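You operate a simulated robot arm through the tools that you are given. There is no shell and no other tool. Be economical: measure what you need, move in short steps, check, and stop when the job is done.

You are at the controls of a simulated robot arm. One attempt, no reset.

TASK
Pump the dose on its cover into the grey bearing unit.
Fine: zero the counter first; turn its nipple to the coupler, couple before you pump, spill none; uncouple and put the unit back.

The check looks at the end state, three seconds after you hand in, the way a careful person would. Anything else that was tipped, shoved, dropped, spilled or broken makes it a failure. Lids that push on must go on centred and level and be pressed home; caps that screw on are set level and turned clockwise until they are tight.

THE ROBOT
A 6-joint arm with a two-finger parallel gripper, fixed in place. Base frame: the origin is at the foot of the arm, x ahead of it, y to its left, z up; the work surface is at about z = 86. Readings come in cm, degrees, newtons and seconds.
With the tool pointing down near the work surface it reaches from about 24 to 64 cm from the base axis. Its first joint turns from -66.0 to 66.0 degrees. Payload 2.7 kg.
The tool frame sits at the grasp point between the pads (the TCP): z along the fingers, y along the line on which they close. The tips reach 2.3 cm beyond it. The gripper opens to 9.4 cm. The fingers are 3.8 cm wide and 1 cm thick; the gripper's body (5.4 by 9.6 cm) begins 3.9 cm behind the TCP.
Orientation is told as [roll, pitch, yaw] about the base's x, y, z axes, in that order, counted from this pose: with the fingers straight down and closing along the base's y, the tool's x points along the base's -x, its y along +y and its z along -z.

THE INTERFACE
- The arm moves only by the tool jog_arm. Its argument "increments" is a list of rows, each an object of numbers (a shift or turn left out is 0, a gripper value left out holds the last): "claw": the closure in counts, from 0 (fully open) to 255 (shut); "x", "y", "z": the shift along the tool's x, y, z in cm; "rx", "ry", "rz": the turn, a rotation vector about the tool's x, y, z in degrees. In form: [{"claw": .., "x": .., "y": .., "z": .., "rx": .., "ry": .., "rz": ..}, ...]. A call has 1 to 10 rows; each row shifts and turns the commanded pose from where the row before left it, along the tool's axes as they then stand. A row lasts 0.2 s, in which the tool goes at most 5 cm and 8.6 degrees; a call with a longer step from one row to the next is refused whole, and so is a gripper value outside its range. A pose out of reach is approached as far as the arm can. The call stops where the force on the tool passes 90 N (or 10 N more than at its start, if that is more) or the arm is blocked; 0.2 s more then pass. Each finger travels about 4.5 cm/s and halts on what it meets, pressing with about 29 N; the grip force reading is that of the motor and also rises with nothing between the fingers. The clock runs only during rows and for 0.2 s after the last one: add rows that do not move to give the fingers time. It gives the time, the measured TCP pose, the force on the tool (base axes), the opening and the grip force at its end, in the units of the frame above (readings bear some noise), with the torque about the TCP (base axes, N m) and any sound that the robot's microphone picked up.
- Cameras (640 x 400 px; columns grow to the right, rows downward): "scene" is fixed at [5.89, -42.96, 140.29]; the picture's right is [0.82, -0.58, 0.00], its down [-0.25, -0.35, -0.90] and it looks along [0.52, 0.74, -0.43] (base axes); focal length 353 px, centre (320, 200). "wrist" rides on the gripper at [8.6, 1.6, -7.5] in the tool frame; the picture's right is [-0.18, 0.98, 0.00], its down [-0.58, -0.11, -0.81] and it looks along [-0.79, -0.15, 0.59] (tool axes); focal length 243 px, centre (320, 200). There is no depth. A picture from a camera that has moved, and an enlarged one, comes with that camera's place and axes in the base frame and with its lens. The place of the scene camera against the robot may be out by one fixed shift of up to 2.5 cm in any direction.
- capture(camera): a new picture of that camera. It takes no simulated time.
- close_up(camera, box): a new picture of the part [left, top, right, bottom] of that camera's present view, enlarged. It takes no simulated time.
- hand_in(): hands the job in; it is judged then, once.

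Work in short steps. Places have to be worked out from the pictures, the camera data and where the tool is seen: move nearer, look again, correct. Check each grasp and each placing, and mend what went wrong. You have 120 turns and 68 pictures in all, those below and enlarged ones among them. Open the gripper and draw the arm clear of the work before you hand the job in, unless the task says otherwise; then end with one line.

The tools are called after "Emit:" as name(argument=value, ...) on one line, values as JSON. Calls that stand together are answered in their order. jog_arm: Moves the arm, as the interface text tells. Its arguments: {"type":"object","properties":{"increments":{"type":"array","items":{"type":"object","properties":{"claw":{"type":"number"},"x":{"type":"number"},"y":{"type":"number"},"z":{"type":"number"},"rx":{"type":"number"},"ry":{"type":"number"},"rz":{"type":"number"}}}}},"required":["increments"]} The other tools are called the same way: capture (camera) takes a picture; close_up (camera, box) takes an enlarged picture of a part of a camera's view; hand_in () hands the job in.

At the start:

```text
clock: 0.0
eef_pos: [32.17, -8.51, 123.04]
ee_rot: [0.0, 0.0, 0.0]
force: [0.2, -0.4, 1.1]
ft_torque: [0.02, 0.02, 0.0]
gripper_width: 9.4
finger_force: 0.0
```

scene: 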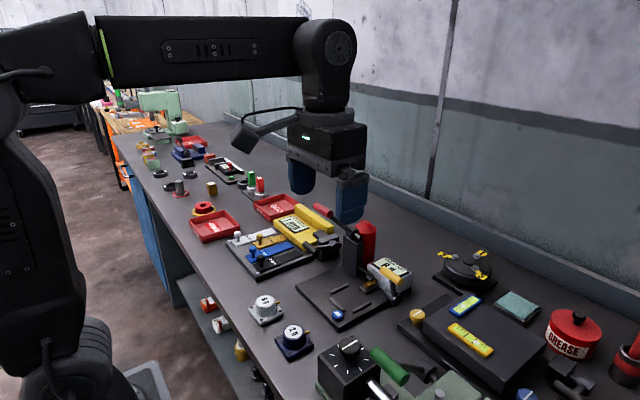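
wrist: 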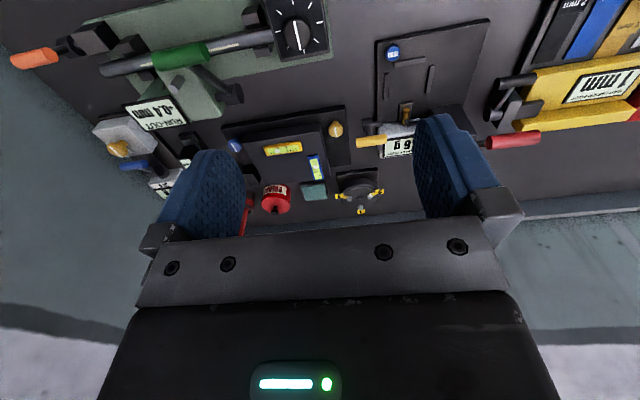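

I start by looking closer at the bearing units and the grease station in the scene view.

Emit:
close_up(camera="scene", box=[220, 270, 380, 370])

Emit:
close_up(camera="scene", box=[280, 200, 440, 330])

```text
4.00 times, centred on (300, 320) of scene
camera zoom: at [5.89, -42.96, 140.29], right [0.82, -0.58, 0.0], down [-0.25, -0.35, -0.9], along [0.52, 0.74, -0.43], focal length 1412 px, centre (400, -280)
```

zoom: 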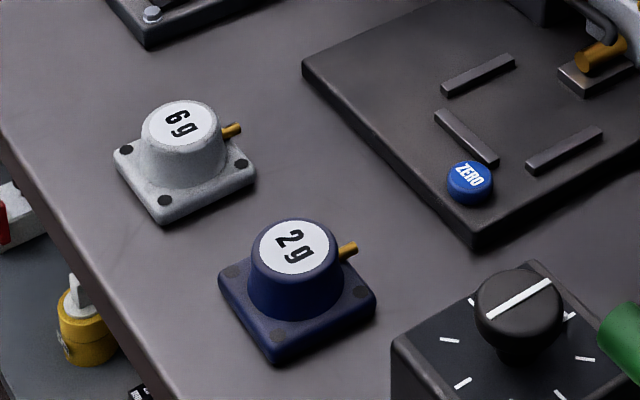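

```text
3.08 times, centred on (360, 265) of scene
camera zoom: at [5.89, -42.96, 140.29], right [0.82, -0.58, 0.0], down [-0.25, -0.35, -0.9], along [0.52, 0.74, -0.43], focal length 1086 px, centre (197, 0)
```

zoom: 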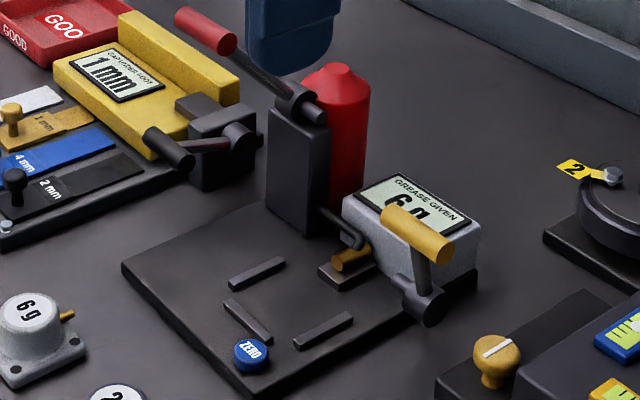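

The grey unit reads "6 g", next to a pocket of three bars, a ZERO button, a coupler with a yellow lever and a pump with a red lever. I'll move the arm back a bit to see it all from the wrist camera.

Emit:
jog_arm(increments=[{"y": 4, "x": 1}, {"y": 4, "x": 1}])

Emit:
capture(camera="wrist")

Emit:
close_up(camera="scene", box=[330, 220, 430, 330])

```text
clock: 0.6
eef_pos: [30.18, -0.31, 123.1]
ee_rot: [0.0, -0.1, -0.1]
force: [-0.4, 1.2, -0.4]
ft_torque: [-0.03, 0.01, -0.01]
gripper_width: 9.41
finger_force: 0.1
```

```text
63 pictures are left
camera wrist: at [21.65, 1.3, 130.54], right [0.18, 0.98, 0.0], down [0.58, -0.11, 0.81], along [0.79, -0.15, -0.59], focal length 243 px, centre (320, 200)
```

wrist: 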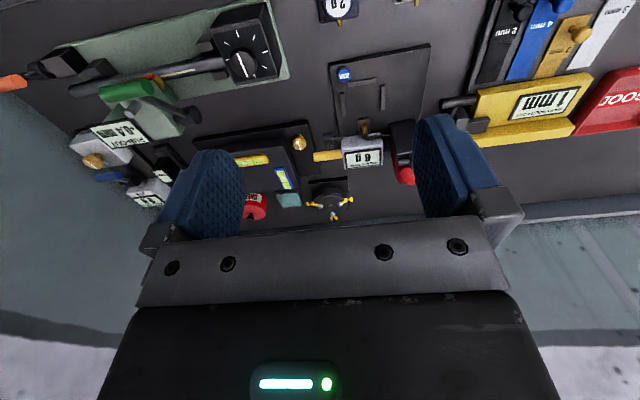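

```text
3.64 times, centred on (380, 275) of scene
camera zoom: at [5.89, -42.96, 140.29], right [0.82, -0.58, 0.0], down [-0.25, -0.35, -0.9], along [0.52, 0.74, -0.43], focal length 1283 px, centre (102, -73)
```

zoom: 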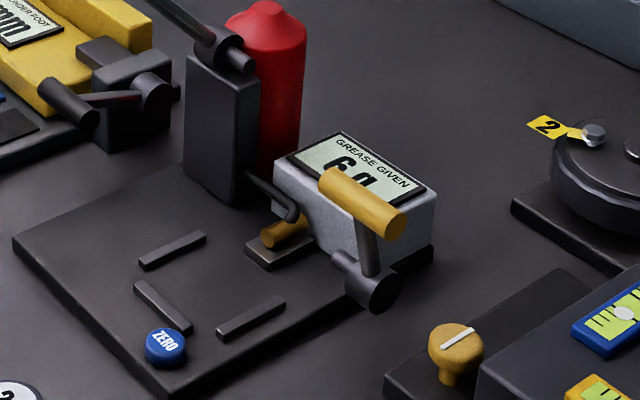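

The counter reads 6 g already, so it does need zeroing. I'll go lower and back to measure the grey unit, button and fixture with the wrist camera.

Emit:
jog_arm(increments=[{"x": 1, "y": 2, "z": 4}, {"x": 1, "y": 2, "z": 4}, {"x": 1, "y": 1, "z": 4}, {"x": 1, "y": 1, "z": 2}])

Emit:
capture(camera="wrist")

Emit:
capture(camera="scene")

```text
clock: 1.6
eef_pos: [26.01, 5.71, 109.01]
ee_rot: [0.0, 0.0, -0.1]
force: [-0.4, 0.0, -0.1]
ft_torque: [-0.01, -0.02, -0.01]
gripper_width: 9.4
finger_force: 0.1
```

```text
61 pictures are left
camera wrist: at [17.42, 7.17, 116.43], right [0.18, 0.98, 0.0], down [0.58, -0.11, 0.81], along [0.79, -0.15, -0.59], focal length 243 px, centre (320, 200)
```

wrist: 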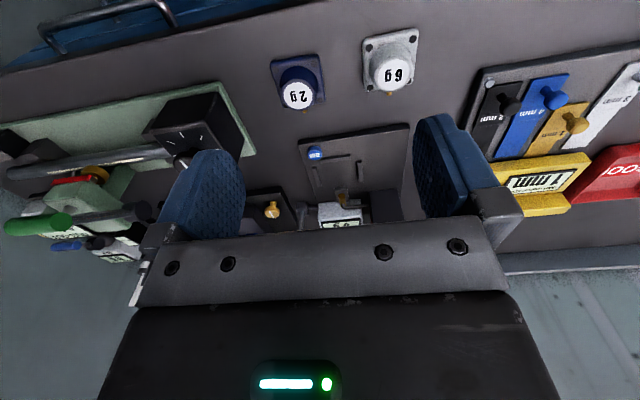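

```text
60 pictures are left
```

scene: 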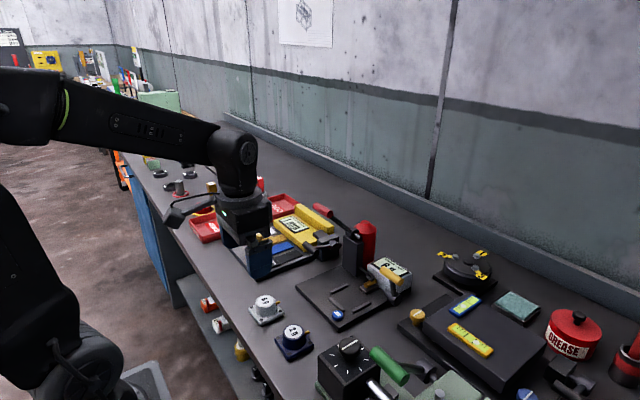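

I'll enlarge the wrist view on the units and on the fixture.

Emit:
close_up(camera="wrist", box=[340, 20, 440, 110])

Emit:
close_up(camera="wrist", box=[270, 110, 430, 240])

```text
4.44 times, centred on (390, 65) of wrist
camera zoom: at [17.42, 7.17, 116.43], right [0.18, 0.98, 0.0], down [0.58, -0.11, 0.81], along [0.79, -0.15, -0.59], focal length 1078 px, centre (9, 800)
```

zoom: 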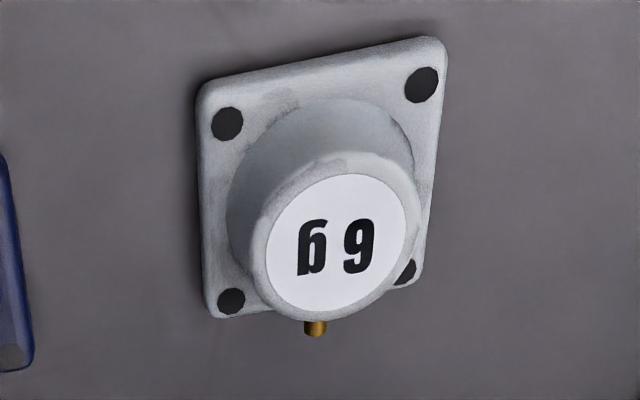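

```text
3.08 times, centred on (350, 175) of wrist
camera zoom: at [17.42, 7.17, 116.43], right [0.18, 0.98, 0.0], down [0.58, -0.11, 0.81], along [0.79, -0.15, -0.59], focal length 746 px, centre (228, 277)
```

zoom: 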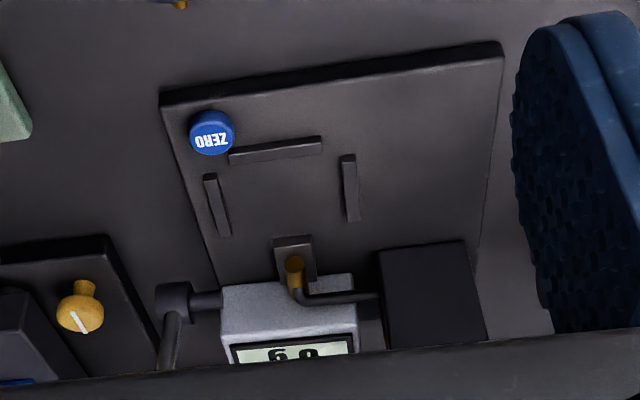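

Measured: grey unit about (31.8, 12.6), square with base axes, nipple pointing +x; pocket centre about (48, 4.4) opening toward the coupler at +x; ZERO at about (42.6, 1.6). I'll close the fingers and go above the button.

Emit:
jog_arm(increments=[{"claw": 255, "x": -4, "y": -1}, {"x": -4, "y": -1}, {"x": -4, "y": -1}, {"x": -4, "y": -1.1}, {"z": 4}, {"z": 4}, {}])

Emit:
capture(camera="wrist")

Emit:
close_up(camera="scene", box=[240, 180, 440, 340])

```text
clock: 3.2
eef_pos: [41.9, 1.42, 101.02]
ee_rot: [0.0, 0.0, -0.1]
force: [0.6, -0.2, -0.1]
ft_torque: [0.02, 0.02, 0.02]
gripper_width: 0.01
finger_force: 28.9
```

```text
57 pictures are left
camera wrist: at [33.28, 3.07, 108.48], right [0.18, 0.98, 0.0], down [0.58, -0.11, 0.81], along [0.79, -0.15, -0.59], focal length 243 px, centre (320, 200)
```

wrist: 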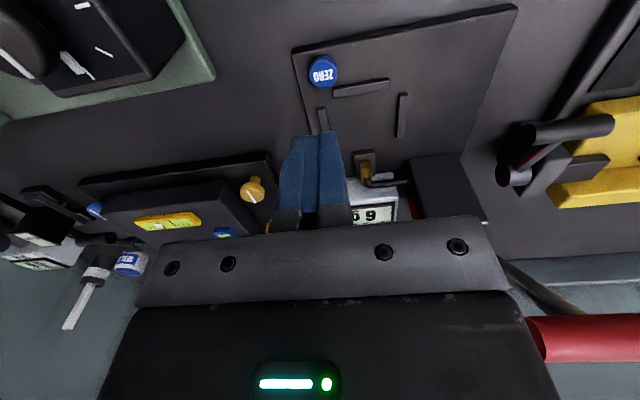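

```text
2.50 times, centred on (340, 260) of scene
camera zoom: at [5.89, -42.96, 140.29], right [0.82, -0.58, 0.0], down [-0.25, -0.35, -0.9], along [0.52, 0.74, -0.43], focal length 882 px, centre (270, 50)
```

zoom: 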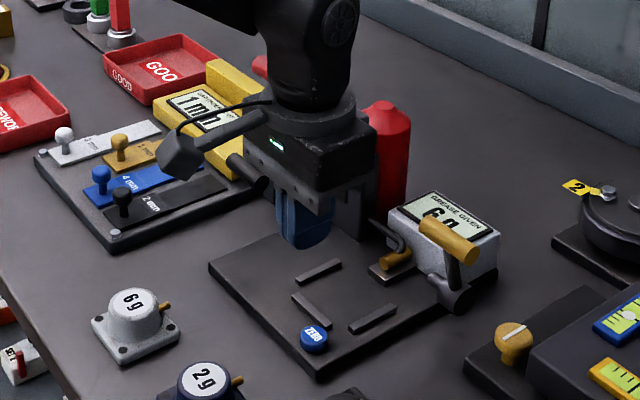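

The button re-measures at (42.8, 1.4). I descend above it to just short of contact.

Emit:
jog_arm(increments=[{"x": -0.4, "z": 4}, {"z": 4}, {"z": 0.5}, {"z": 0.4}, {"z": 0.4}, {"z": 0.3}, {}])

Emit:
close_up(camera="scene", box=[280, 220, 440, 340])

```text
clock: 4.8
eef_pos: [42.67, 1.41, 91.41]
ee_rot: [0.0, 0.0, 0.0]
force: [1.0, 0.3, 0.4]
ft_torque: [0.05, 0.01, 0.0]
gripper_width: 0.01
finger_force: 29.1
```

```text
3.33 times, centred on (360, 280) of scene
camera zoom: at [5.89, -42.96, 140.29], right [0.82, -0.58, 0.0], down [-0.25, -0.35, -0.9], along [0.52, 0.74, -0.43], focal length 1176 px, centre (187, -67)
```

zoom: 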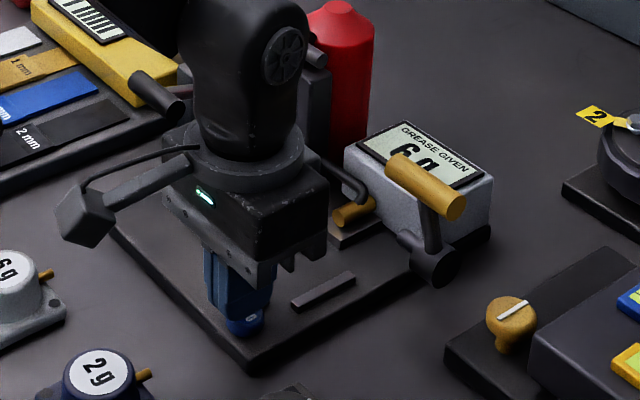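

The tips look right above the button, not yet touching. I press in small steps.

Emit:
jog_arm(increments=[{"z": 0.2}, {"z": 0.2}, {"z": 0.2}, {}])

Emit:
close_up(camera="scene", box=[280, 220, 440, 340])

```text
clock: 5.8
eef_pos: [42.65, 1.43, 90.85]
ee_rot: [-0.1, 0.0, 0.0]
force: [0.2, -0.2, 0.0]
ft_torque: [-0.02, -0.03, -0.04]
gripper_width: 0.01
finger_force: 29.3
```

```text
3.33 times, centred on (360, 280) of scene
camera zoom: at [5.89, -42.96, 140.29], right [0.82, -0.58, 0.0], down [-0.25, -0.35, -0.9], along [0.52, 0.74, -0.43], focal length 1176 px, centre (187, -67)
```

zoom: 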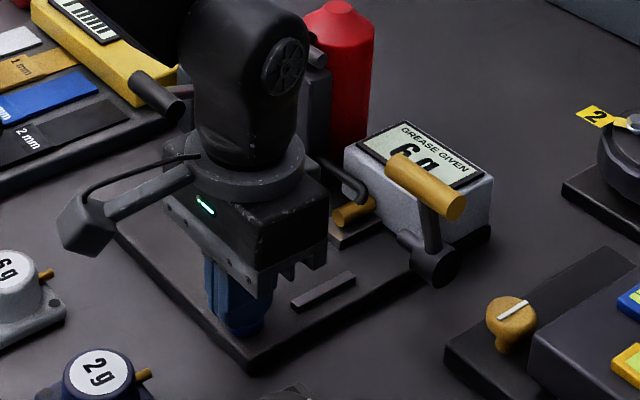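

Not yet touching (no force). I keep going down in small steps.

Emit:
jog_arm(increments=[{"z": 0.15}, {"z": 0.15}, {"z": 0.15}, {}])

```text
clock: 6.8
eef_pos: [42.63, 1.43, 90.44]
ee_rot: [0.0, 0.0, 0.1]
force: [1.5, -1.2, 3.0]
ft_torque: [-0.01, -0.02, -0.01]
gripper_width: 0.0
finger_force: 29.3
heard: click
```

A click. I check the counter.

Emit:
close_up(camera="scene", box=[350, 240, 420, 300])

```text
6.67 times, centred on (385, 270) of scene
camera zoom: at [5.89, -42.96, 140.29], right [0.82, -0.58, 0.0], down [-0.25, -0.35, -0.9], along [0.52, 0.74, -0.43], focal length 2353 px, centre (-113, -267)
```

zoom: 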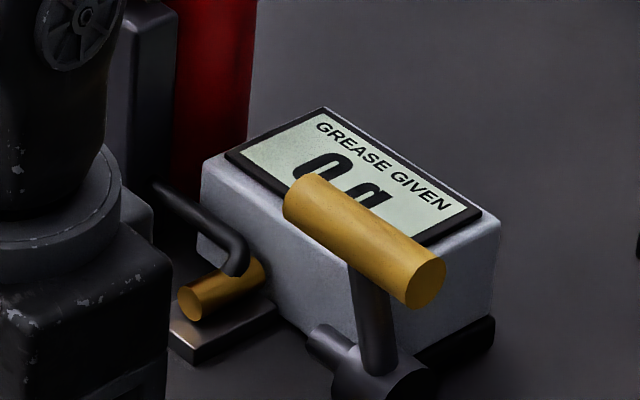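

The counter reads 0 g. I raise, back up and open the gripper for a good look at the pocket.

Emit:
jog_arm(increments=[{"z": -3}, {"z": -4}, {"z": -4, "claw": 0, "x": 2}, {"x": 4, "y": 1.5}, {"y": 1.5}, {}])

Emit:
capture(camera="wrist")

Emit:
close_up(camera="wrist", box=[270, 50, 430, 180])

```text
clock: 8.2
eef_pos: [36.56, 4.15, 101.46]
ee_rot: [0.0, 0.0, 0.0]
force: [0.8, 0.8, -0.5]
ft_torque: [0.02, -0.01, 0.0]
gripper_width: 8.68
finger_force: 0.0
```

```text
52 pictures are left
camera wrist: at [27.95, 5.9, 108.96], right [0.18, 0.98, 0.0], down [0.58, -0.11, 0.81], along [0.79, -0.15, -0.59], focal length 243 px, centre (320, 200)
```

wrist: 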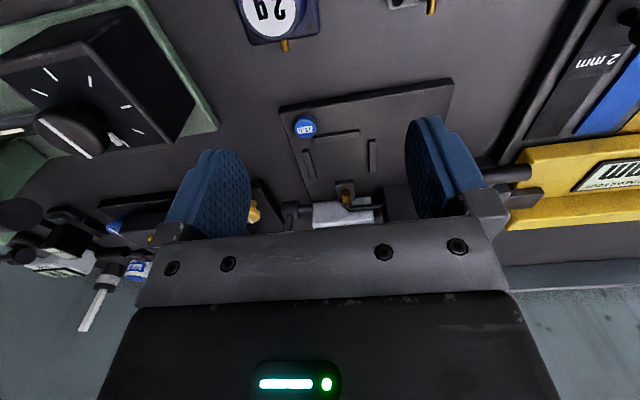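

```text
3.08 times, centred on (350, 115) of wrist
camera zoom: at [27.95, 5.9, 108.96], right [0.18, 0.98, 0.0], down [0.58, -0.11, 0.81], along [0.79, -0.15, -0.59], focal length 746 px, centre (228, 462)
```

zoom: 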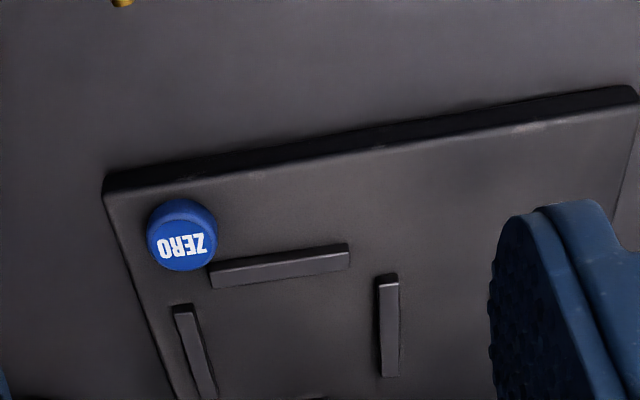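

Pocket: inner walls at y ≈ 1.0 and 7.9, near wall x ≈ 45.7, centre ≈ (49, 4.45). Now I move behind the grey unit to measure it the same way.

Emit:
jog_arm(increments=[{"x": 4, "y": 4}, {"x": 4, "y": 2.5, "z": -1}, {"x": 1, "y": 1.4}, {}])

Emit:
capture(camera="wrist")

Emit:
close_up(camera="wrist", box=[250, 0, 410, 110])

```text
refused: row 1 steps farther than a row can; nothing moved
```

```text
50 pictures are left
camera wrist: at [27.95, 5.9, 108.96], right [0.18, 0.98, 0.0], down [0.58, -0.11, 0.81], along [0.79, -0.15, -0.59], focal length 243 px, centre (320, 200)
```

wrist: 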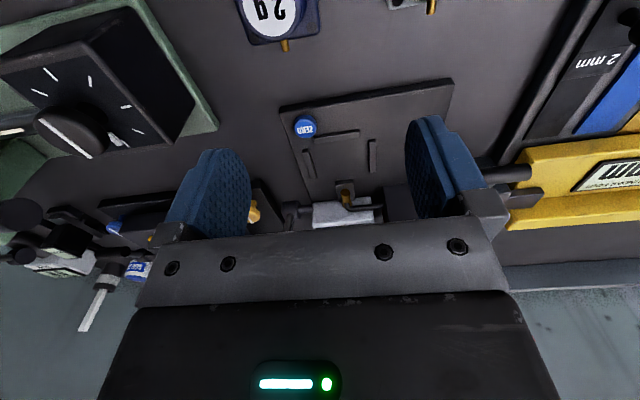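

```text
3.64 times, centred on (330, 55) of wrist
camera zoom: at [27.95, 5.9, 108.96], right [0.18, 0.98, 0.0], down [0.58, -0.11, 0.81], along [0.79, -0.15, -0.59], focal length 882 px, centre (284, 727)
```

zoom: 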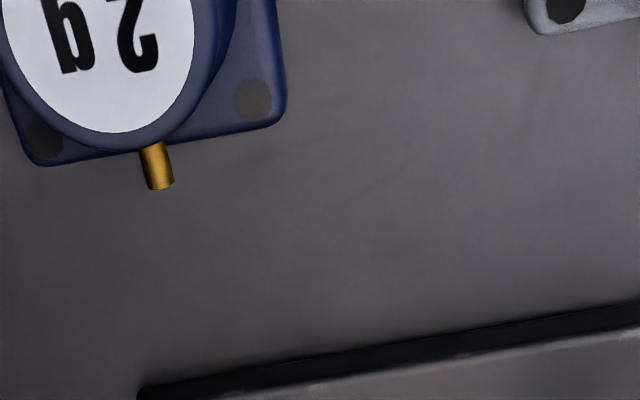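

That step was too long and was refused. I repeat it with smaller rows.

Emit:
jog_arm(increments=[{"x": 3, "y": 2}, {"x": 3, "y": 2}, {"x": 2, "y": 2}, {"x": 1, "y": 1.9}, {}])

Emit:
capture(camera="wrist")

Emit:
close_up(camera="wrist", box=[260, 0, 420, 110])

```text
clock: 9.4
eef_pos: [27.55, 12.16, 101.53]
ee_rot: [0.0, -0.1, 0.0]
force: [0.4, -0.4, -0.1]
ft_torque: [-0.01, 0.01, 0.03]
gripper_width: 9.4
finger_force: 0.0
```

```text
48 pictures are left
camera wrist: at [18.93, 13.84, 108.96], right [0.18, 0.98, 0.0], down [0.58, -0.11, 0.81], along [0.79, -0.15, -0.59], focal length 243 px, centre (320, 200)
```

wrist: 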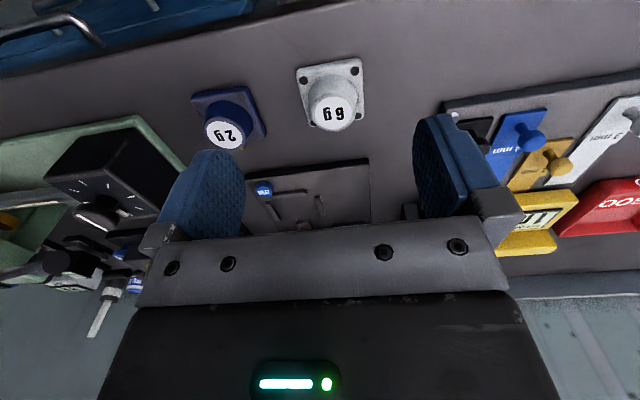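

```text
3.64 times, centred on (340, 55) of wrist
camera zoom: at [18.93, 13.84, 108.96], right [0.18, 0.98, 0.0], down [0.58, -0.11, 0.81], along [0.79, -0.15, -0.59], focal length 882 px, centre (247, 727)
```

zoom: 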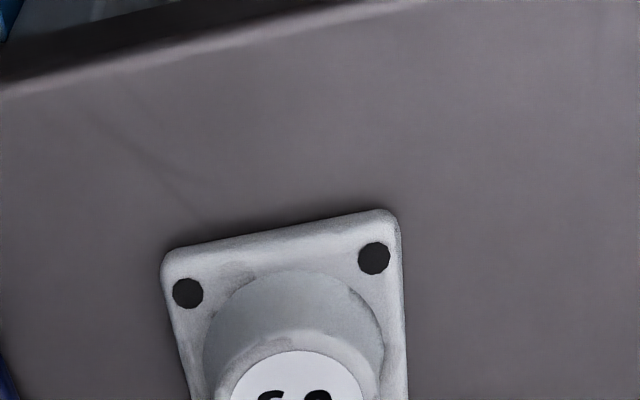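

Unit centre ≈ (31.8, 12.6), yaw ≈ 0. I check the nipple's direction with an enlarged scene picture.

Emit:
close_up(camera="scene", box=[242, 286, 292, 331])

```text
8.89 times, centred on (267, 308) of scene
camera zoom: at [5.89, -42.96, 140.29], right [0.82, -0.58, 0.0], down [-0.25, -0.35, -0.9], along [0.52, 0.74, -0.43], focal length 3137 px, centre (791, -764)
```

zoom: 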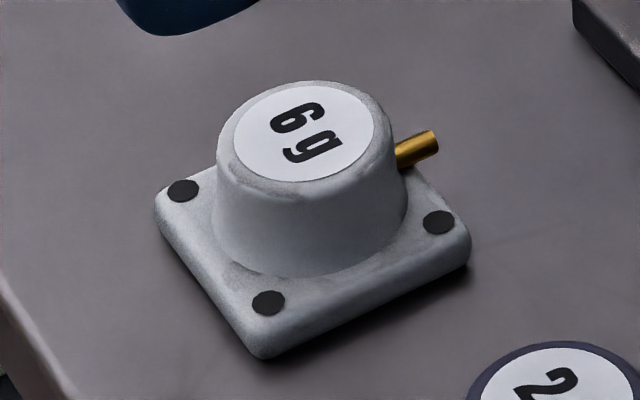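

The nipple is parallel to the plate sides and points +x, matching the pocket. I go above the unit and descend partway with the gripper at about 7.2 cm.

Emit:
jog_arm(increments=[{"x": -4.25, "y": 0.44, "claw": 60}, {"z": 4}, {"z": 3}, {"z": 2}, {}])

Emit:
capture(camera="wrist")

Emit:
close_up(camera="scene", box=[220, 250, 320, 340])

```text
clock: 10.6
eef_pos: [31.89, 12.84, 92.32]
ee_rot: [0.1, 0.0, 0.0]
force: [-0.6, 0.6, 0.6]
ft_torque: [-0.02, 0.03, 0.0]
gripper_width: 7.18
finger_force: 0.0
```

```text
45 pictures are left
camera wrist: at [23.28, 14.44, 99.8], right [0.18, 0.98, 0.0], down [0.58, -0.11, 0.81], along [0.79, -0.15, -0.59], focal length 243 px, centre (320, 200)
```

wrist: 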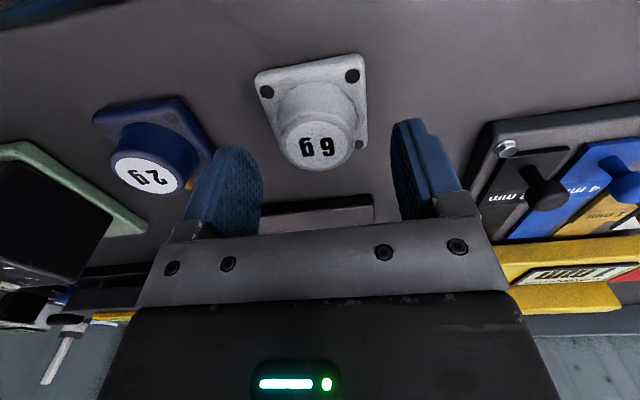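

```text
4.44 times, centred on (270, 295) of scene
camera zoom: at [5.89, -42.96, 140.29], right [0.82, -0.58, 0.0], down [-0.25, -0.35, -0.9], along [0.52, 0.74, -0.43], focal length 1568 px, centre (542, -222)
```

zoom: 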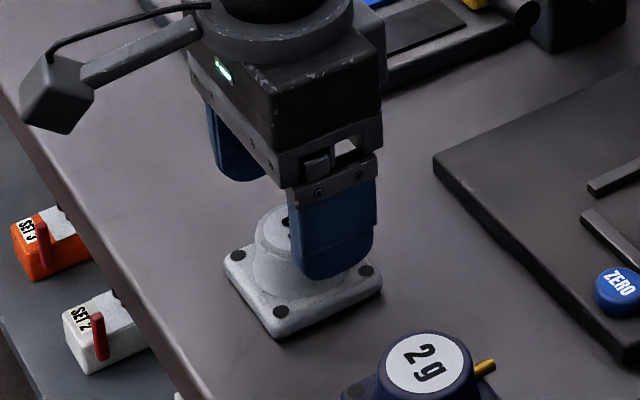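

Re-measured centre ≈ (32.05, 12.6). I shift slightly and descend so the tips stop just above the plate.

Emit:
jog_arm(increments=[{"x": -0.15, "y": -0.15, "z": 1.0}, {"z": 0.8}, {"z": 0.4}, {"z": 0.3}, {}])

Emit:
close_up(camera="scene", box=[230, 270, 310, 340])

```text
clock: 11.8
eef_pos: [32.15, 12.61, 89.96]
ee_rot: [0.0, -0.1, 0.0]
force: [-0.1, -0.9, -0.4]
ft_torque: [-0.02, -0.02, -0.01]
gripper_width: 7.19
finger_force: 0.0
```

```text
5.71 times, centred on (270, 305) of scene
camera zoom: at [5.89, -42.96, 140.29], right [0.82, -0.58, 0.0], down [-0.25, -0.35, -0.9], along [0.52, 0.74, -0.43], focal length 2017 px, centre (606, -400)
```

zoom: 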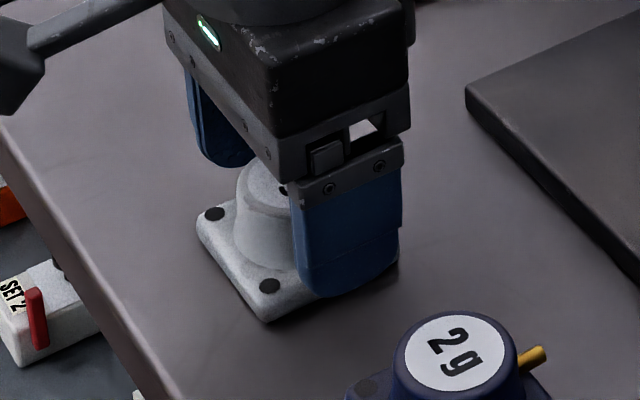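

Alignment fits. I go 0.3 cm lower and close.

Emit:
jog_arm(increments=[{"z": 0.3}, {"claw": 120}, {"claw": 140}, {"claw": 160}, {"claw": 200}, {}, {}])

```text
clock: 13.4
eef_pos: [32.15, 12.79, 89.74]
ee_rot: [0.0, 0.0, -0.1]
force: [0.5, 0.3, 0.7]
ft_torque: [0.03, -0.02, 0.0]
gripper_width: 4.72
finger_force: 29.6
```

Gripped at 4.72 cm width. I lift a little and check that it hangs level.

Emit:
jog_arm(increments=[{"z": -0.5}, {"z": -1.5}, {"z": -3}, {"z": -3}, {}])

Emit:
capture(camera="wrist")

Emit:
close_up(camera="scene", box=[220, 230, 320, 330])

```text
clock: 14.6
eef_pos: [32.06, 12.67, 97.63]
ee_rot: [0.1, 0.0, 0.1]
force: [0.0, -0.6, -5.6]
ft_torque: [-0.02, -0.02, 0.0]
gripper_width: 4.68
finger_force: 28.8
```

```text
42 pictures are left
camera wrist: at [23.49, 14.23, 105.12], right [0.18, 0.98, 0.0], down [0.58, -0.11, 0.81], along [0.79, -0.15, -0.59], focal length 243 px, centre (320, 200)
```

wrist: 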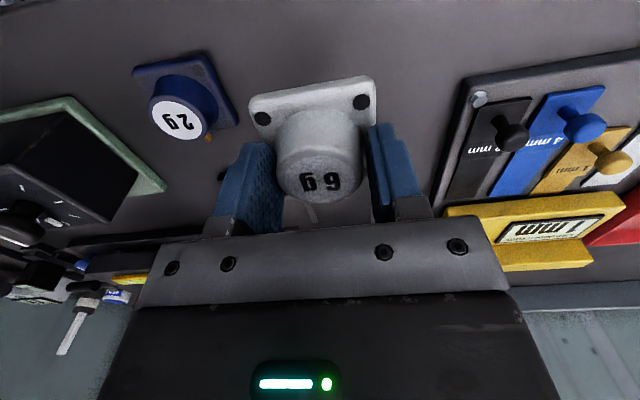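

```text
4.00 times, centred on (270, 280) of scene
camera zoom: at [5.89, -42.96, 140.29], right [0.82, -0.58, 0.0], down [-0.25, -0.35, -0.9], along [0.52, 0.74, -0.43], focal length 1412 px, centre (520, -120)
```

zoom: 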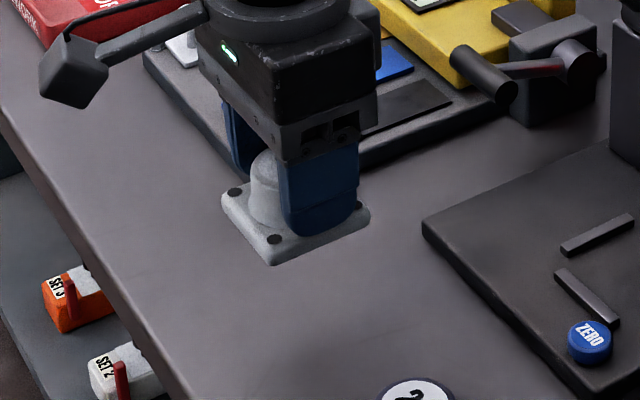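

The unit is held level and square. I carry it over toward the pocket at this height (bottom ≈ 94, clear of bars and button).

Emit:
jog_arm(increments=[{"x": -2.5, "y": -1.37}, {"x": -2.8, "y": -1.37}, {"x": -2.8, "y": -1.37}, {"x": -2.8, "y": -1.37}, {"x": -2.8, "y": -1.37}, {"x": -3.0, "y": -1.37}, {}])

Emit:
capture(camera="wrist")

Emit:
close_up(camera="scene", box=[280, 200, 440, 330])

```text
clock: 15.8
eef_pos: [43.74, 6.55, 97.19]
ee_rot: [-0.1, 2.2, 1.5]
force: [-11.2, 0.2, -15.1]
ft_torque: [-0.49, -0.72, 0.43]
gripper_width: 4.7
finger_force: 29.2
stopped in row 5: the force on the tool passed its limit at 140 N (the readings are from after the stop); the commanded pose is now the measured one
```

```text
40 pictures are left
camera wrist: at [35.38, 8.0, 104.99], right [0.16, 0.99, -0.01], down [0.62, -0.09, 0.78], along [0.77, -0.13, -0.62], focal length 243 px, centre (320, 200)
```

wrist: 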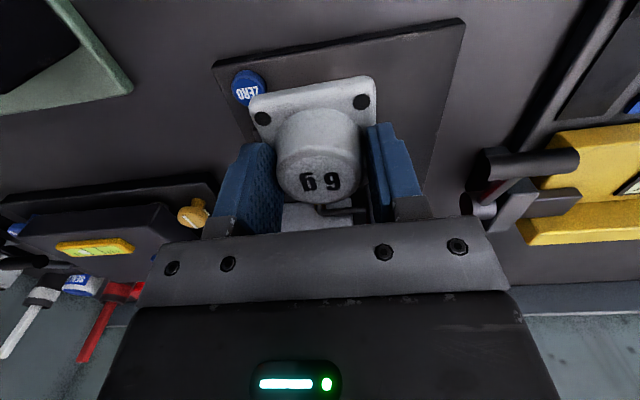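

```text
3.08 times, centred on (360, 265) of scene
camera zoom: at [5.88, -42.95, 140.29], right [0.82, -0.58, 0.0], down [-0.25, -0.35, -0.9], along [0.52, 0.74, -0.43], focal length 1086 px, centre (197, 0)
```

zoom: 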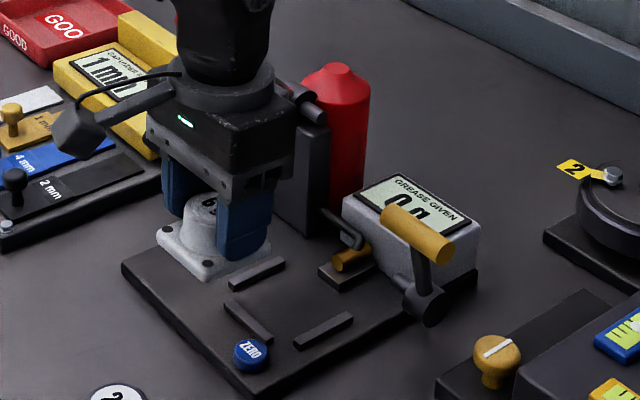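

The arm stopped on contact with 140 N, most likely the wrist against the red pump lever, which I triangulate at about (46, 11, 108). The counter still shows 0 g and the unit hasn't slipped. I back off the way I came and re-square.

Emit:
jog_arm(increments=[{"x": 1.5, "y": 0.7}, {"x": 2, "y": 1}, {"x": 2, "y": 1}, {"ry": -2.2, "rz": 1.5}, {}])

Emit:
capture(camera="scene")

Emit:
capture(camera="wrist")

```text
clock: 17.0
eef_pos: [38.41, 9.1, 97.7]
ee_rot: [0.0, -0.6, 0.0]
force: [0.8, 0.6, -4.5]
ft_torque: [-0.02, 0.0, -0.01]
gripper_width: 4.69
finger_force: 28.9
```

```text
38 pictures are left
```

scene: 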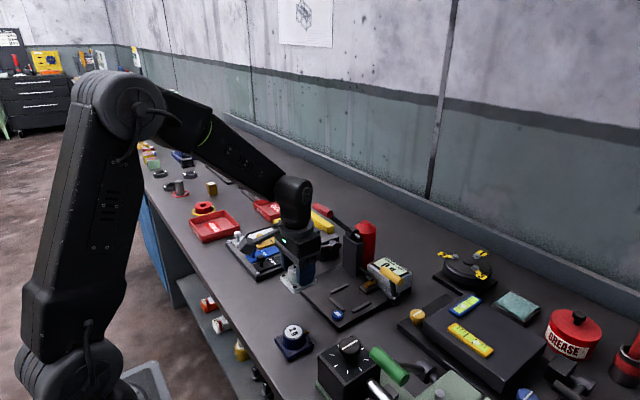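

```text
37 pictures are left
camera wrist: at [29.7, 10.74, 105.07], right [0.18, 0.98, 0.0], down [0.57, -0.11, 0.81], along [0.8, -0.15, -0.58], focal length 243 px, centre (320, 200)
```

wrist: 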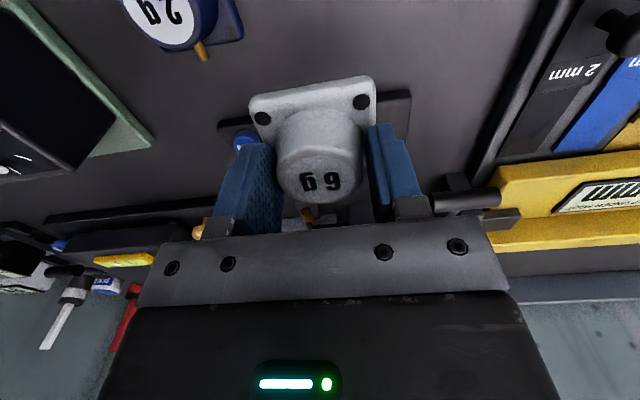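

The lever looks unmoved. I need its exact place, since it hangs near the pocket; I raise high and clear and look at it from the -y side.

Emit:
jog_arm(increments=[{"x": 3, "z": -3, "ry": 0.6}, {"x": 3, "z": -3.5}, {"x": 2, "z": -4, "y": -2}, {"z": -4, "y": -3}, {"z": -4, "y": -3}, {"y": -4}, {"z": -2}, {}])

Emit:
capture(camera="wrist")

Emit:
close_up(camera="scene", box=[290, 190, 420, 290])

```text
clock: 18.8
eef_pos: [30.3, -2.97, 118.12]
ee_rot: [0.0, 0.1, -0.1]
force: [0.4, -0.5, -3.9]
ft_torque: [0.02, -0.02, 0.01]
gripper_width: 4.69
finger_force: 29.0
```

```text
36 pictures are left
camera wrist: at [21.63, -1.34, 125.59], right [0.18, 0.98, 0.0], down [0.58, -0.11, 0.81], along [0.79, -0.15, -0.59], focal length 243 px, centre (320, 200)
```

wrist: 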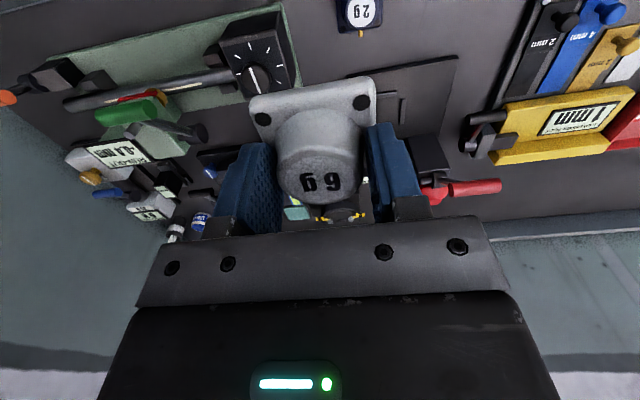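

```text
4.00 times, centred on (355, 240) of scene
camera zoom: at [5.89, -42.96, 140.29], right [0.82, -0.58, 0.0], down [-0.25, -0.35, -0.9], along [0.52, 0.74, -0.43], focal length 1412 px, centre (180, 40)
```

zoom: 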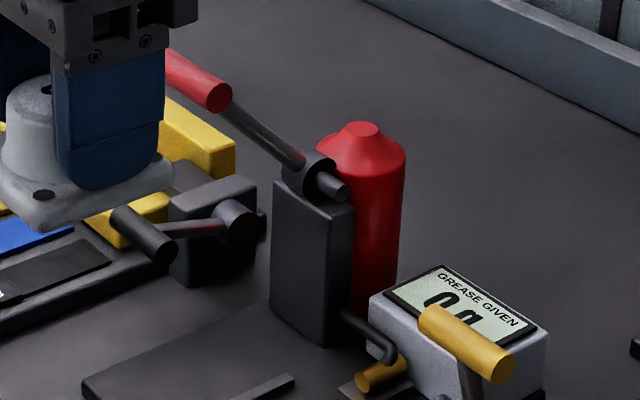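

The pump lever is a T-handle lying along y from ≈(47, 9.5, 107) to (47.5, 15.7, 107), swinging in the x–z plane about the pillar top. I'll come in on a path at y≈2, well to its -y side, then lower.

Emit:
jog_arm(increments=[{"x": -2, "z": 4}, {"x": -2, "z": 4}, {"x": -2, "z": 4}, {"x": -2, "z": 4, "y": 1}, {"x": -2, "y": 1, "z": 3}, {"x": -2.5, "y": 1}, {"x": -2.5, "y": 1}, {}])

Emit:
capture(camera="scene")

```text
clock: 20.6
eef_pos: [45.43, 1.34, 99.04]
ee_rot: [0.0, 0.1, -0.1]
force: [1.0, -0.7, -5.1]
ft_torque: [0.03, 0.0, -0.01]
gripper_width: 4.72
finger_force: 29.1
```

```text
34 pictures are left
```

scene: 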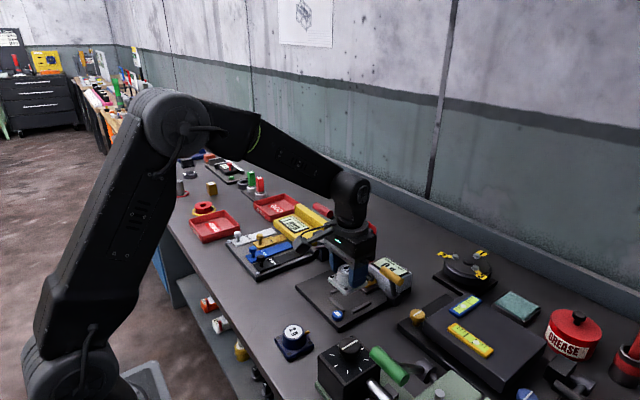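

Path is clear. I move to x≈48.9, y≈2.8 and lower to TCP z≈94.

Emit:
jog_arm(increments=[{"x": -1.8, "y": 0.7}, {"x": -1.7, "y": 0.7}, {"z": 2}, {"z": 2}, {"z": 1}, {}])

Emit:
capture(camera="wrist")

Emit:
close_up(camera="scene", box=[290, 200, 430, 330])

```text
clock: 22.0
eef_pos: [48.83, 2.63, 94.18]
ee_rot: [0.1, 0.1, 0.0]
force: [1.2, -0.5, -4.6]
ft_torque: [0.01, -0.01, 0.0]
gripper_width: 4.72
finger_force: 28.5
```

```text
33 pictures are left
camera wrist: at [40.21, 4.23, 101.59], right [0.18, 0.98, 0.0], down [0.58, -0.11, 0.81], along [0.79, -0.15, -0.59], focal length 243 px, centre (320, 200)
```

wrist: 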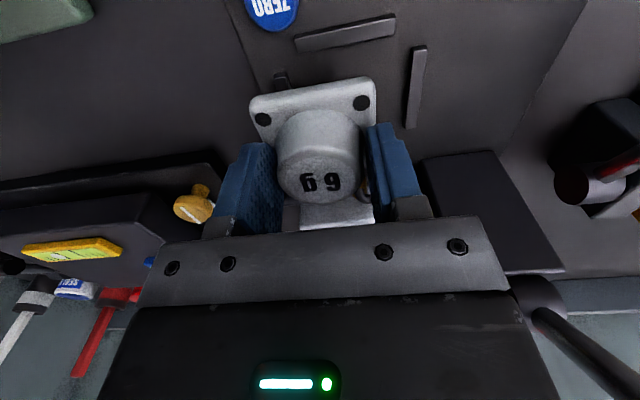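

```text
3.08 times, centred on (360, 265) of scene
camera zoom: at [5.9, -42.96, 140.29], right [0.82, -0.58, 0.0], down [-0.25, -0.35, -0.9], along [0.52, 0.74, -0.43], focal length 1086 px, centre (197, 0)
```

zoom: 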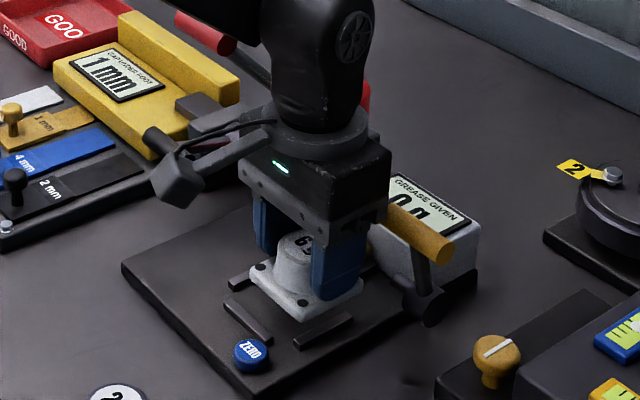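

Aligned with the lever clear. In tool terms the pocket centre is ≈ (49.15, 4.55). I lower a bit and shift in y, then check before inserting.

Emit:
jog_arm(increments=[{"z": 1, "x": -0.3, "y": 0.5}, {"y": 0.7}, {"y": 0.7}, {}])

Emit:
close_up(camera="wrist", box=[230, 20, 430, 150])

Emit:
close_up(camera="scene", box=[310, 230, 430, 330])

```text
clock: 23.0
eef_pos: [49.01, 4.51, 93.12]
ee_rot: [0.0, 0.1, 0.0]
force: [0.3, 0.9, -4.2]
ft_torque: [0.01, -0.01, -0.01]
gripper_width: 4.68
finger_force: 29.4
```

```text
3.08 times, centred on (330, 85) of wrist
camera zoom: at [40.56, 6.15, 100.59], right [0.18, 0.98, 0.0], down [0.58, -0.11, 0.81], along [0.79, -0.15, -0.59], focal length 746 px, centre (289, 554)
```

zoom: 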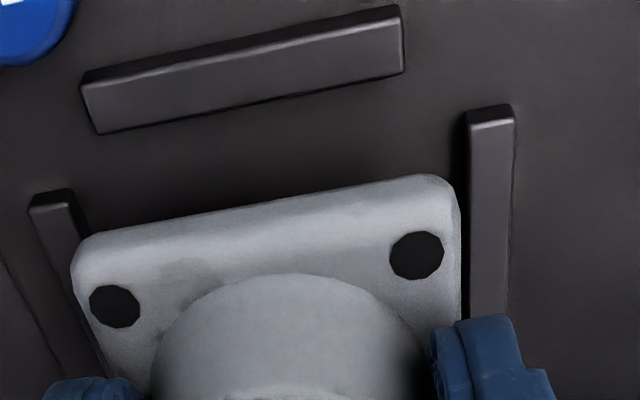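

```text
4.00 times, centred on (370, 280) of scene
camera zoom: at [5.9, -42.96, 140.29], right [0.82, -0.58, 0.0], down [-0.25, -0.35, -0.9], along [0.52, 0.74, -0.43], focal length 1412 px, centre (120, -120)
```

zoom: 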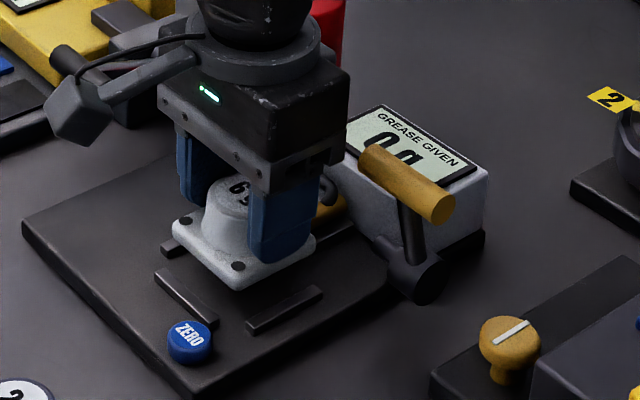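

Walls at y 1.13/7.94 and x 45.7, the plate spans ≈1.9–7.4 and starts at x≈46.1: it fits. I trim y by -0.1 and lower in small steps.

Emit:
jog_arm(increments=[{"y": -0.1, "z": 0.8}, {"z": 0.6}, {"z": 0.4}, {"z": 0.2}, {"z": 0.2}, {}])

```text
clock: 24.4
eef_pos: [49.09, 4.36, 91.56]
ee_rot: [0.0, -0.7, 0.1]
force: [0.0, 1.1, -5.0]
ft_torque: [-0.02, -0.01, 0.0]
gripper_width: 4.69
finger_force: 28.8
```

The reading (z 91.56, pitch -0.7) lags the command; I wait and read again.

Emit:
jog_arm(increments=[{}, {}])

Emit:
close_up(camera="scene", box=[310, 230, 430, 330])

```text
clock: 25.0
eef_pos: [49.2, 4.29, 91.62]
ee_rot: [0.1, -0.7, 0.0]
force: [0.0, 0.5, -4.1]
ft_torque: [0.01, 0.0, 0.0]
gripper_width: 4.67
finger_force: 28.5
```

```text
4.00 times, centred on (370, 280) of scene
camera zoom: at [5.6, -42.98, 140.3], right [0.82, -0.58, 0.0], down [-0.25, -0.35, -0.9], along [0.52, 0.74, -0.43], focal length 1412 px, centre (120, -120)
```

zoom: 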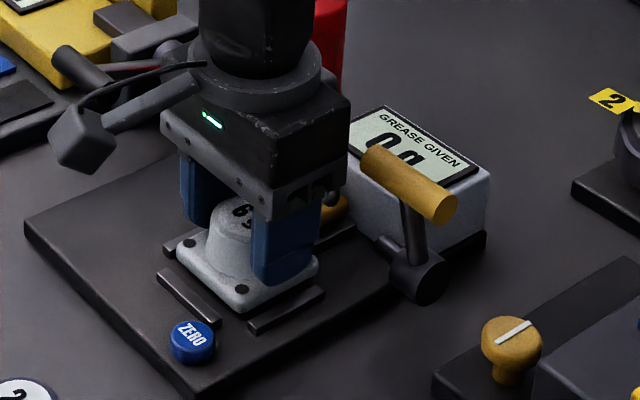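

The tool force shows only the weight, yet the arm is held off and the base frame shifted: an upstream link may be touching something. I lift a little and look.

Emit:
jog_arm(increments=[{"z": -0.4}, {"z": -0.4}, {"z": -0.4}, {}])

Emit:
close_up(camera="scene", box=[280, 130, 440, 330])

```text
clock: 26.0
eef_pos: [49.12, 4.24, 91.97]
ee_rot: [0.0, 0.2, 0.0]
force: [0.9, -0.1, -5.3]
ft_torque: [0.03, -0.01, 0.0]
gripper_width: 4.67
finger_force: 28.9
```

```text
2.00 times, centred on (360, 230) of scene
camera zoom: at [5.86, -42.96, 140.29], right [0.82, -0.58, 0.0], down [-0.25, -0.35, -0.9], along [0.52, 0.74, -0.43], focal length 706 px, centre (240, 140)
```

zoom: 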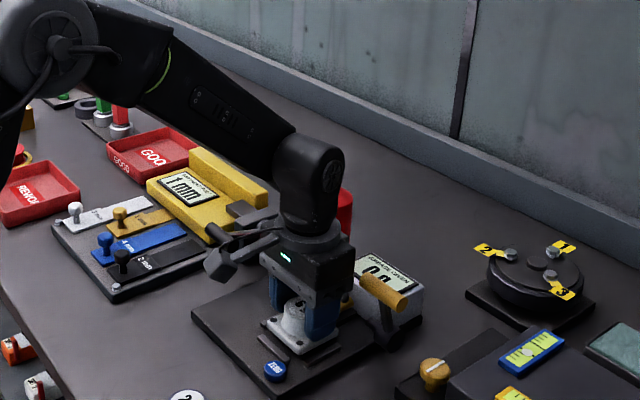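

I zoom on the wrist joint region where the red handle should be.

Emit:
close_up(camera="scene", box=[305, 180, 385, 240])

```text
6.67 times, centred on (345, 210) of scene
camera zoom: at [5.86, -42.96, 140.29], right [0.82, -0.58, 0.0], down [-0.25, -0.35, -0.9], along [0.52, 0.74, -0.43], focal length 2353 px, centre (153, 133)
```

zoom: 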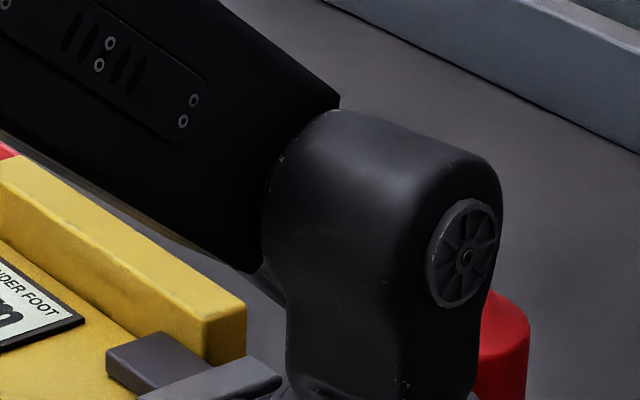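

The forearm sits on the +y side of the wrist and rests on the red handle when the tool is vertical over the pocket. So I'll put the unit back on the table, regrip it with the tool pitched ~30° (about the closing axis, so the wrist lies back toward -x), and come in that way. First I retreat along the same path.

Emit:
jog_arm(increments=[{"z": -1}, {"y": -0.8}, {"y": -0.8, "z": -1.5}, {"z": -3}, {"z": -1.5, "x": 1.5, "y": -0.5}, {"x": 3, "y": -0.5}, {"x": 3}, {"x": 3}, {"x": 2}, {}])

Emit:
close_up(camera="scene", box=[290, 190, 420, 290])

```text
clock: 28.2
eef_pos: [36.69, 1.75, 98.98]
ee_rot: [0.0, 0.0, 0.0]
force: [-0.4, -0.1, -4.1]
ft_torque: [0.01, 0.03, 0.0]
gripper_width: 4.68
finger_force: 29.0
```

```text
4.00 times, centred on (355, 240) of scene
camera zoom: at [5.89, -42.96, 140.29], right [0.82, -0.58, 0.0], down [-0.25, -0.35, -0.9], along [0.52, 0.74, -0.43], focal length 1412 px, centre (180, 40)
```

zoom: 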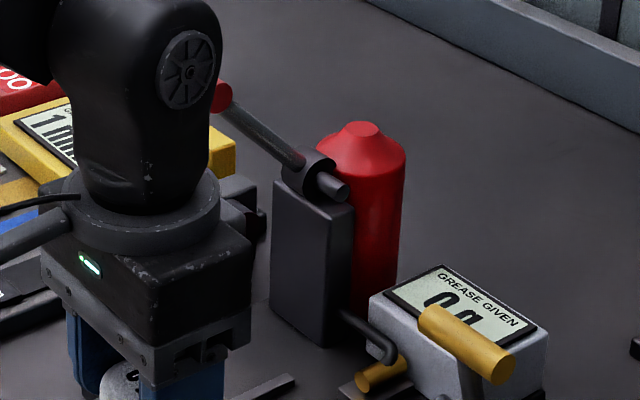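

Lever and counter are unchanged. I return to the unit's home spot and set it down.

Emit:
jog_arm(increments=[{"x": 1.2, "y": 2.75}, {"x": 1.2, "y": 2.75}, {"x": 1.1, "y": 2.75}, {"x": 1.1, "y": 2.75}, {"z": 4}, {"z": 4}, {"z": 0.8}, {"z": 0.3}, {}])

```text
clock: 30.2
eef_pos: [32.05, 12.7, 89.9]
ee_rot: [0.1, 0.1, 0.0]
force: [0.6, -0.9, -4.4]
ft_torque: [-0.01, 0.02, -0.02]
gripper_width: 4.66
finger_force: 29.2
```

Emit:
jog_arm(increments=[{"z": 0.1}, {"z": 0.1}, {"z": 0.05}, {}])

```text
clock: 31.2
eef_pos: [32.16, 12.71, 89.81]
ee_rot: [0.0, 0.1, 0.0]
force: [-1.4, -1.0, 0.8]
ft_torque: [0.12, -0.11, -0.01]
gripper_width: 4.66
finger_force: 29.3
```

The unit is resting on the table. I release, rise 3 cm and pitch the tool 30°.

Emit:
jog_arm(increments=[{"claw": 100}, {"claw": 80}, {"z": -1}, {"z": -2}, {"ry": -7.5}, {"ry": -7.5}, {"ry": -7.5}, {"ry": -7.5}, {}, {}])

Emit:
capture(camera="wrist")

Emit:
close_up(camera="scene", box=[200, 220, 320, 340])

```text
clock: 33.4
eef_pos: [33.1, 12.57, 92.99]
ee_rot: [-1.4, -25.1, 0.0]
force: [-0.1, 0.4, 0.6]
ft_torque: [0.0, 0.02, 0.0]
gripper_width: 6.46
finger_force: 0.0
out of reach, approached as far as the arm can: row 7, 8
```

```text
25 pictures are left
camera wrist: at [22.11, 14.34, 96.11], right [0.18, 0.98, 0.06], down [0.19, -0.09, 0.98], along [0.97, -0.16, -0.2], focal length 243 px, centre (320, 200)
```

wrist: 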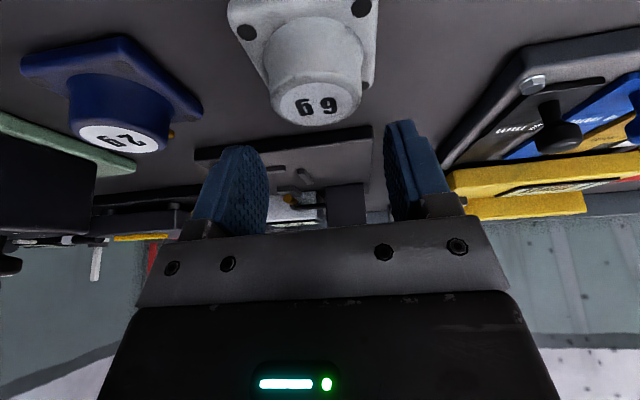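

```text
3.33 times, centred on (260, 280) of scene
camera zoom: at [5.89, -42.96, 140.29], right [0.82, -0.58, 0.0], down [-0.25, -0.35, -0.9], along [0.52, 0.74, -0.43], focal length 1176 px, centre (520, -67)
```

zoom: 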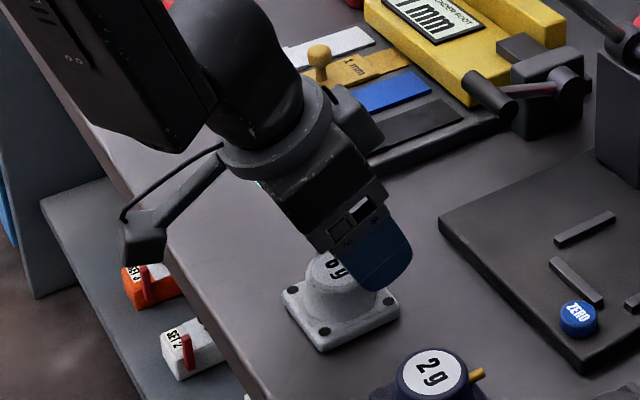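

30° isn't reachable this close in. I go back to vertical and will first carry the unit to a free spot farther out (≈36.5, 10.5).

Emit:
jog_arm(increments=[{"ry": 7.5}, {"ry": 7.5}, {"ry": 7.5}, {"ry": 7.5}, {}])

```text
clock: 34.6
eef_pos: [33.6, 12.27, 93.19]
ee_rot: [-2.0, 0.8, -1.0]
force: [-0.6, -0.5, -0.4]
ft_torque: [0.04, -0.01, 0.0]
gripper_width: 6.44
finger_force: 0.0
out of reach, approached as far as the arm can: row 1
```

Pose drifted from the clamped command; I re-square and re-centre over the unit.

Emit:
jog_arm(increments=[{"rx": -2, "ry": -0.8, "rz": -1}, {"x": 1.45, "y": 0.43}, {}])

```text
clock: 35.4
eef_pos: [32.23, 12.71, 93.31]
ee_rot: [0.1, 0.0, 0.0]
force: [-0.2, -0.2, 0.5]
ft_torque: [-0.02, 0.01, -0.01]
gripper_width: 6.46
finger_force: 0.2
```

Squared. I regrip, lift 4 cm, carry to (36.6, 10.5) and lower near the table.

Emit:
jog_arm(increments=[{"x": 0.1, "z": 2}, {"z": 1.4}, {"claw": 120}, {"claw": 160}, {"claw": 200}, {}, {"z": -2}, {"z": -2}, {"x": -2.2, "y": -1.1}, {"x": -2.2, "y": -1.1}])

Emit:
jog_arm(increments=[{"z": 2}, {"z": 1.5}, {"z": 0.3}, {}])

```text
clock: 37.6
eef_pos: [36.51, 10.42, 93.82]
ee_rot: [0.0, 0.0, 0.0]
force: [0.2, -0.2, -5.0]
ft_torque: [0.0, 0.01, 0.0]
gripper_width: 4.65
finger_force: 29.2
```

```text
clock: 38.6
eef_pos: [36.48, 10.35, 90.03]
ee_rot: [0.0, 0.0, 0.0]
force: [-0.1, -0.6, -3.6]
ft_torque: [-0.02, 0.05, 0.01]
gripper_width: 4.62
finger_force: 29.0
```

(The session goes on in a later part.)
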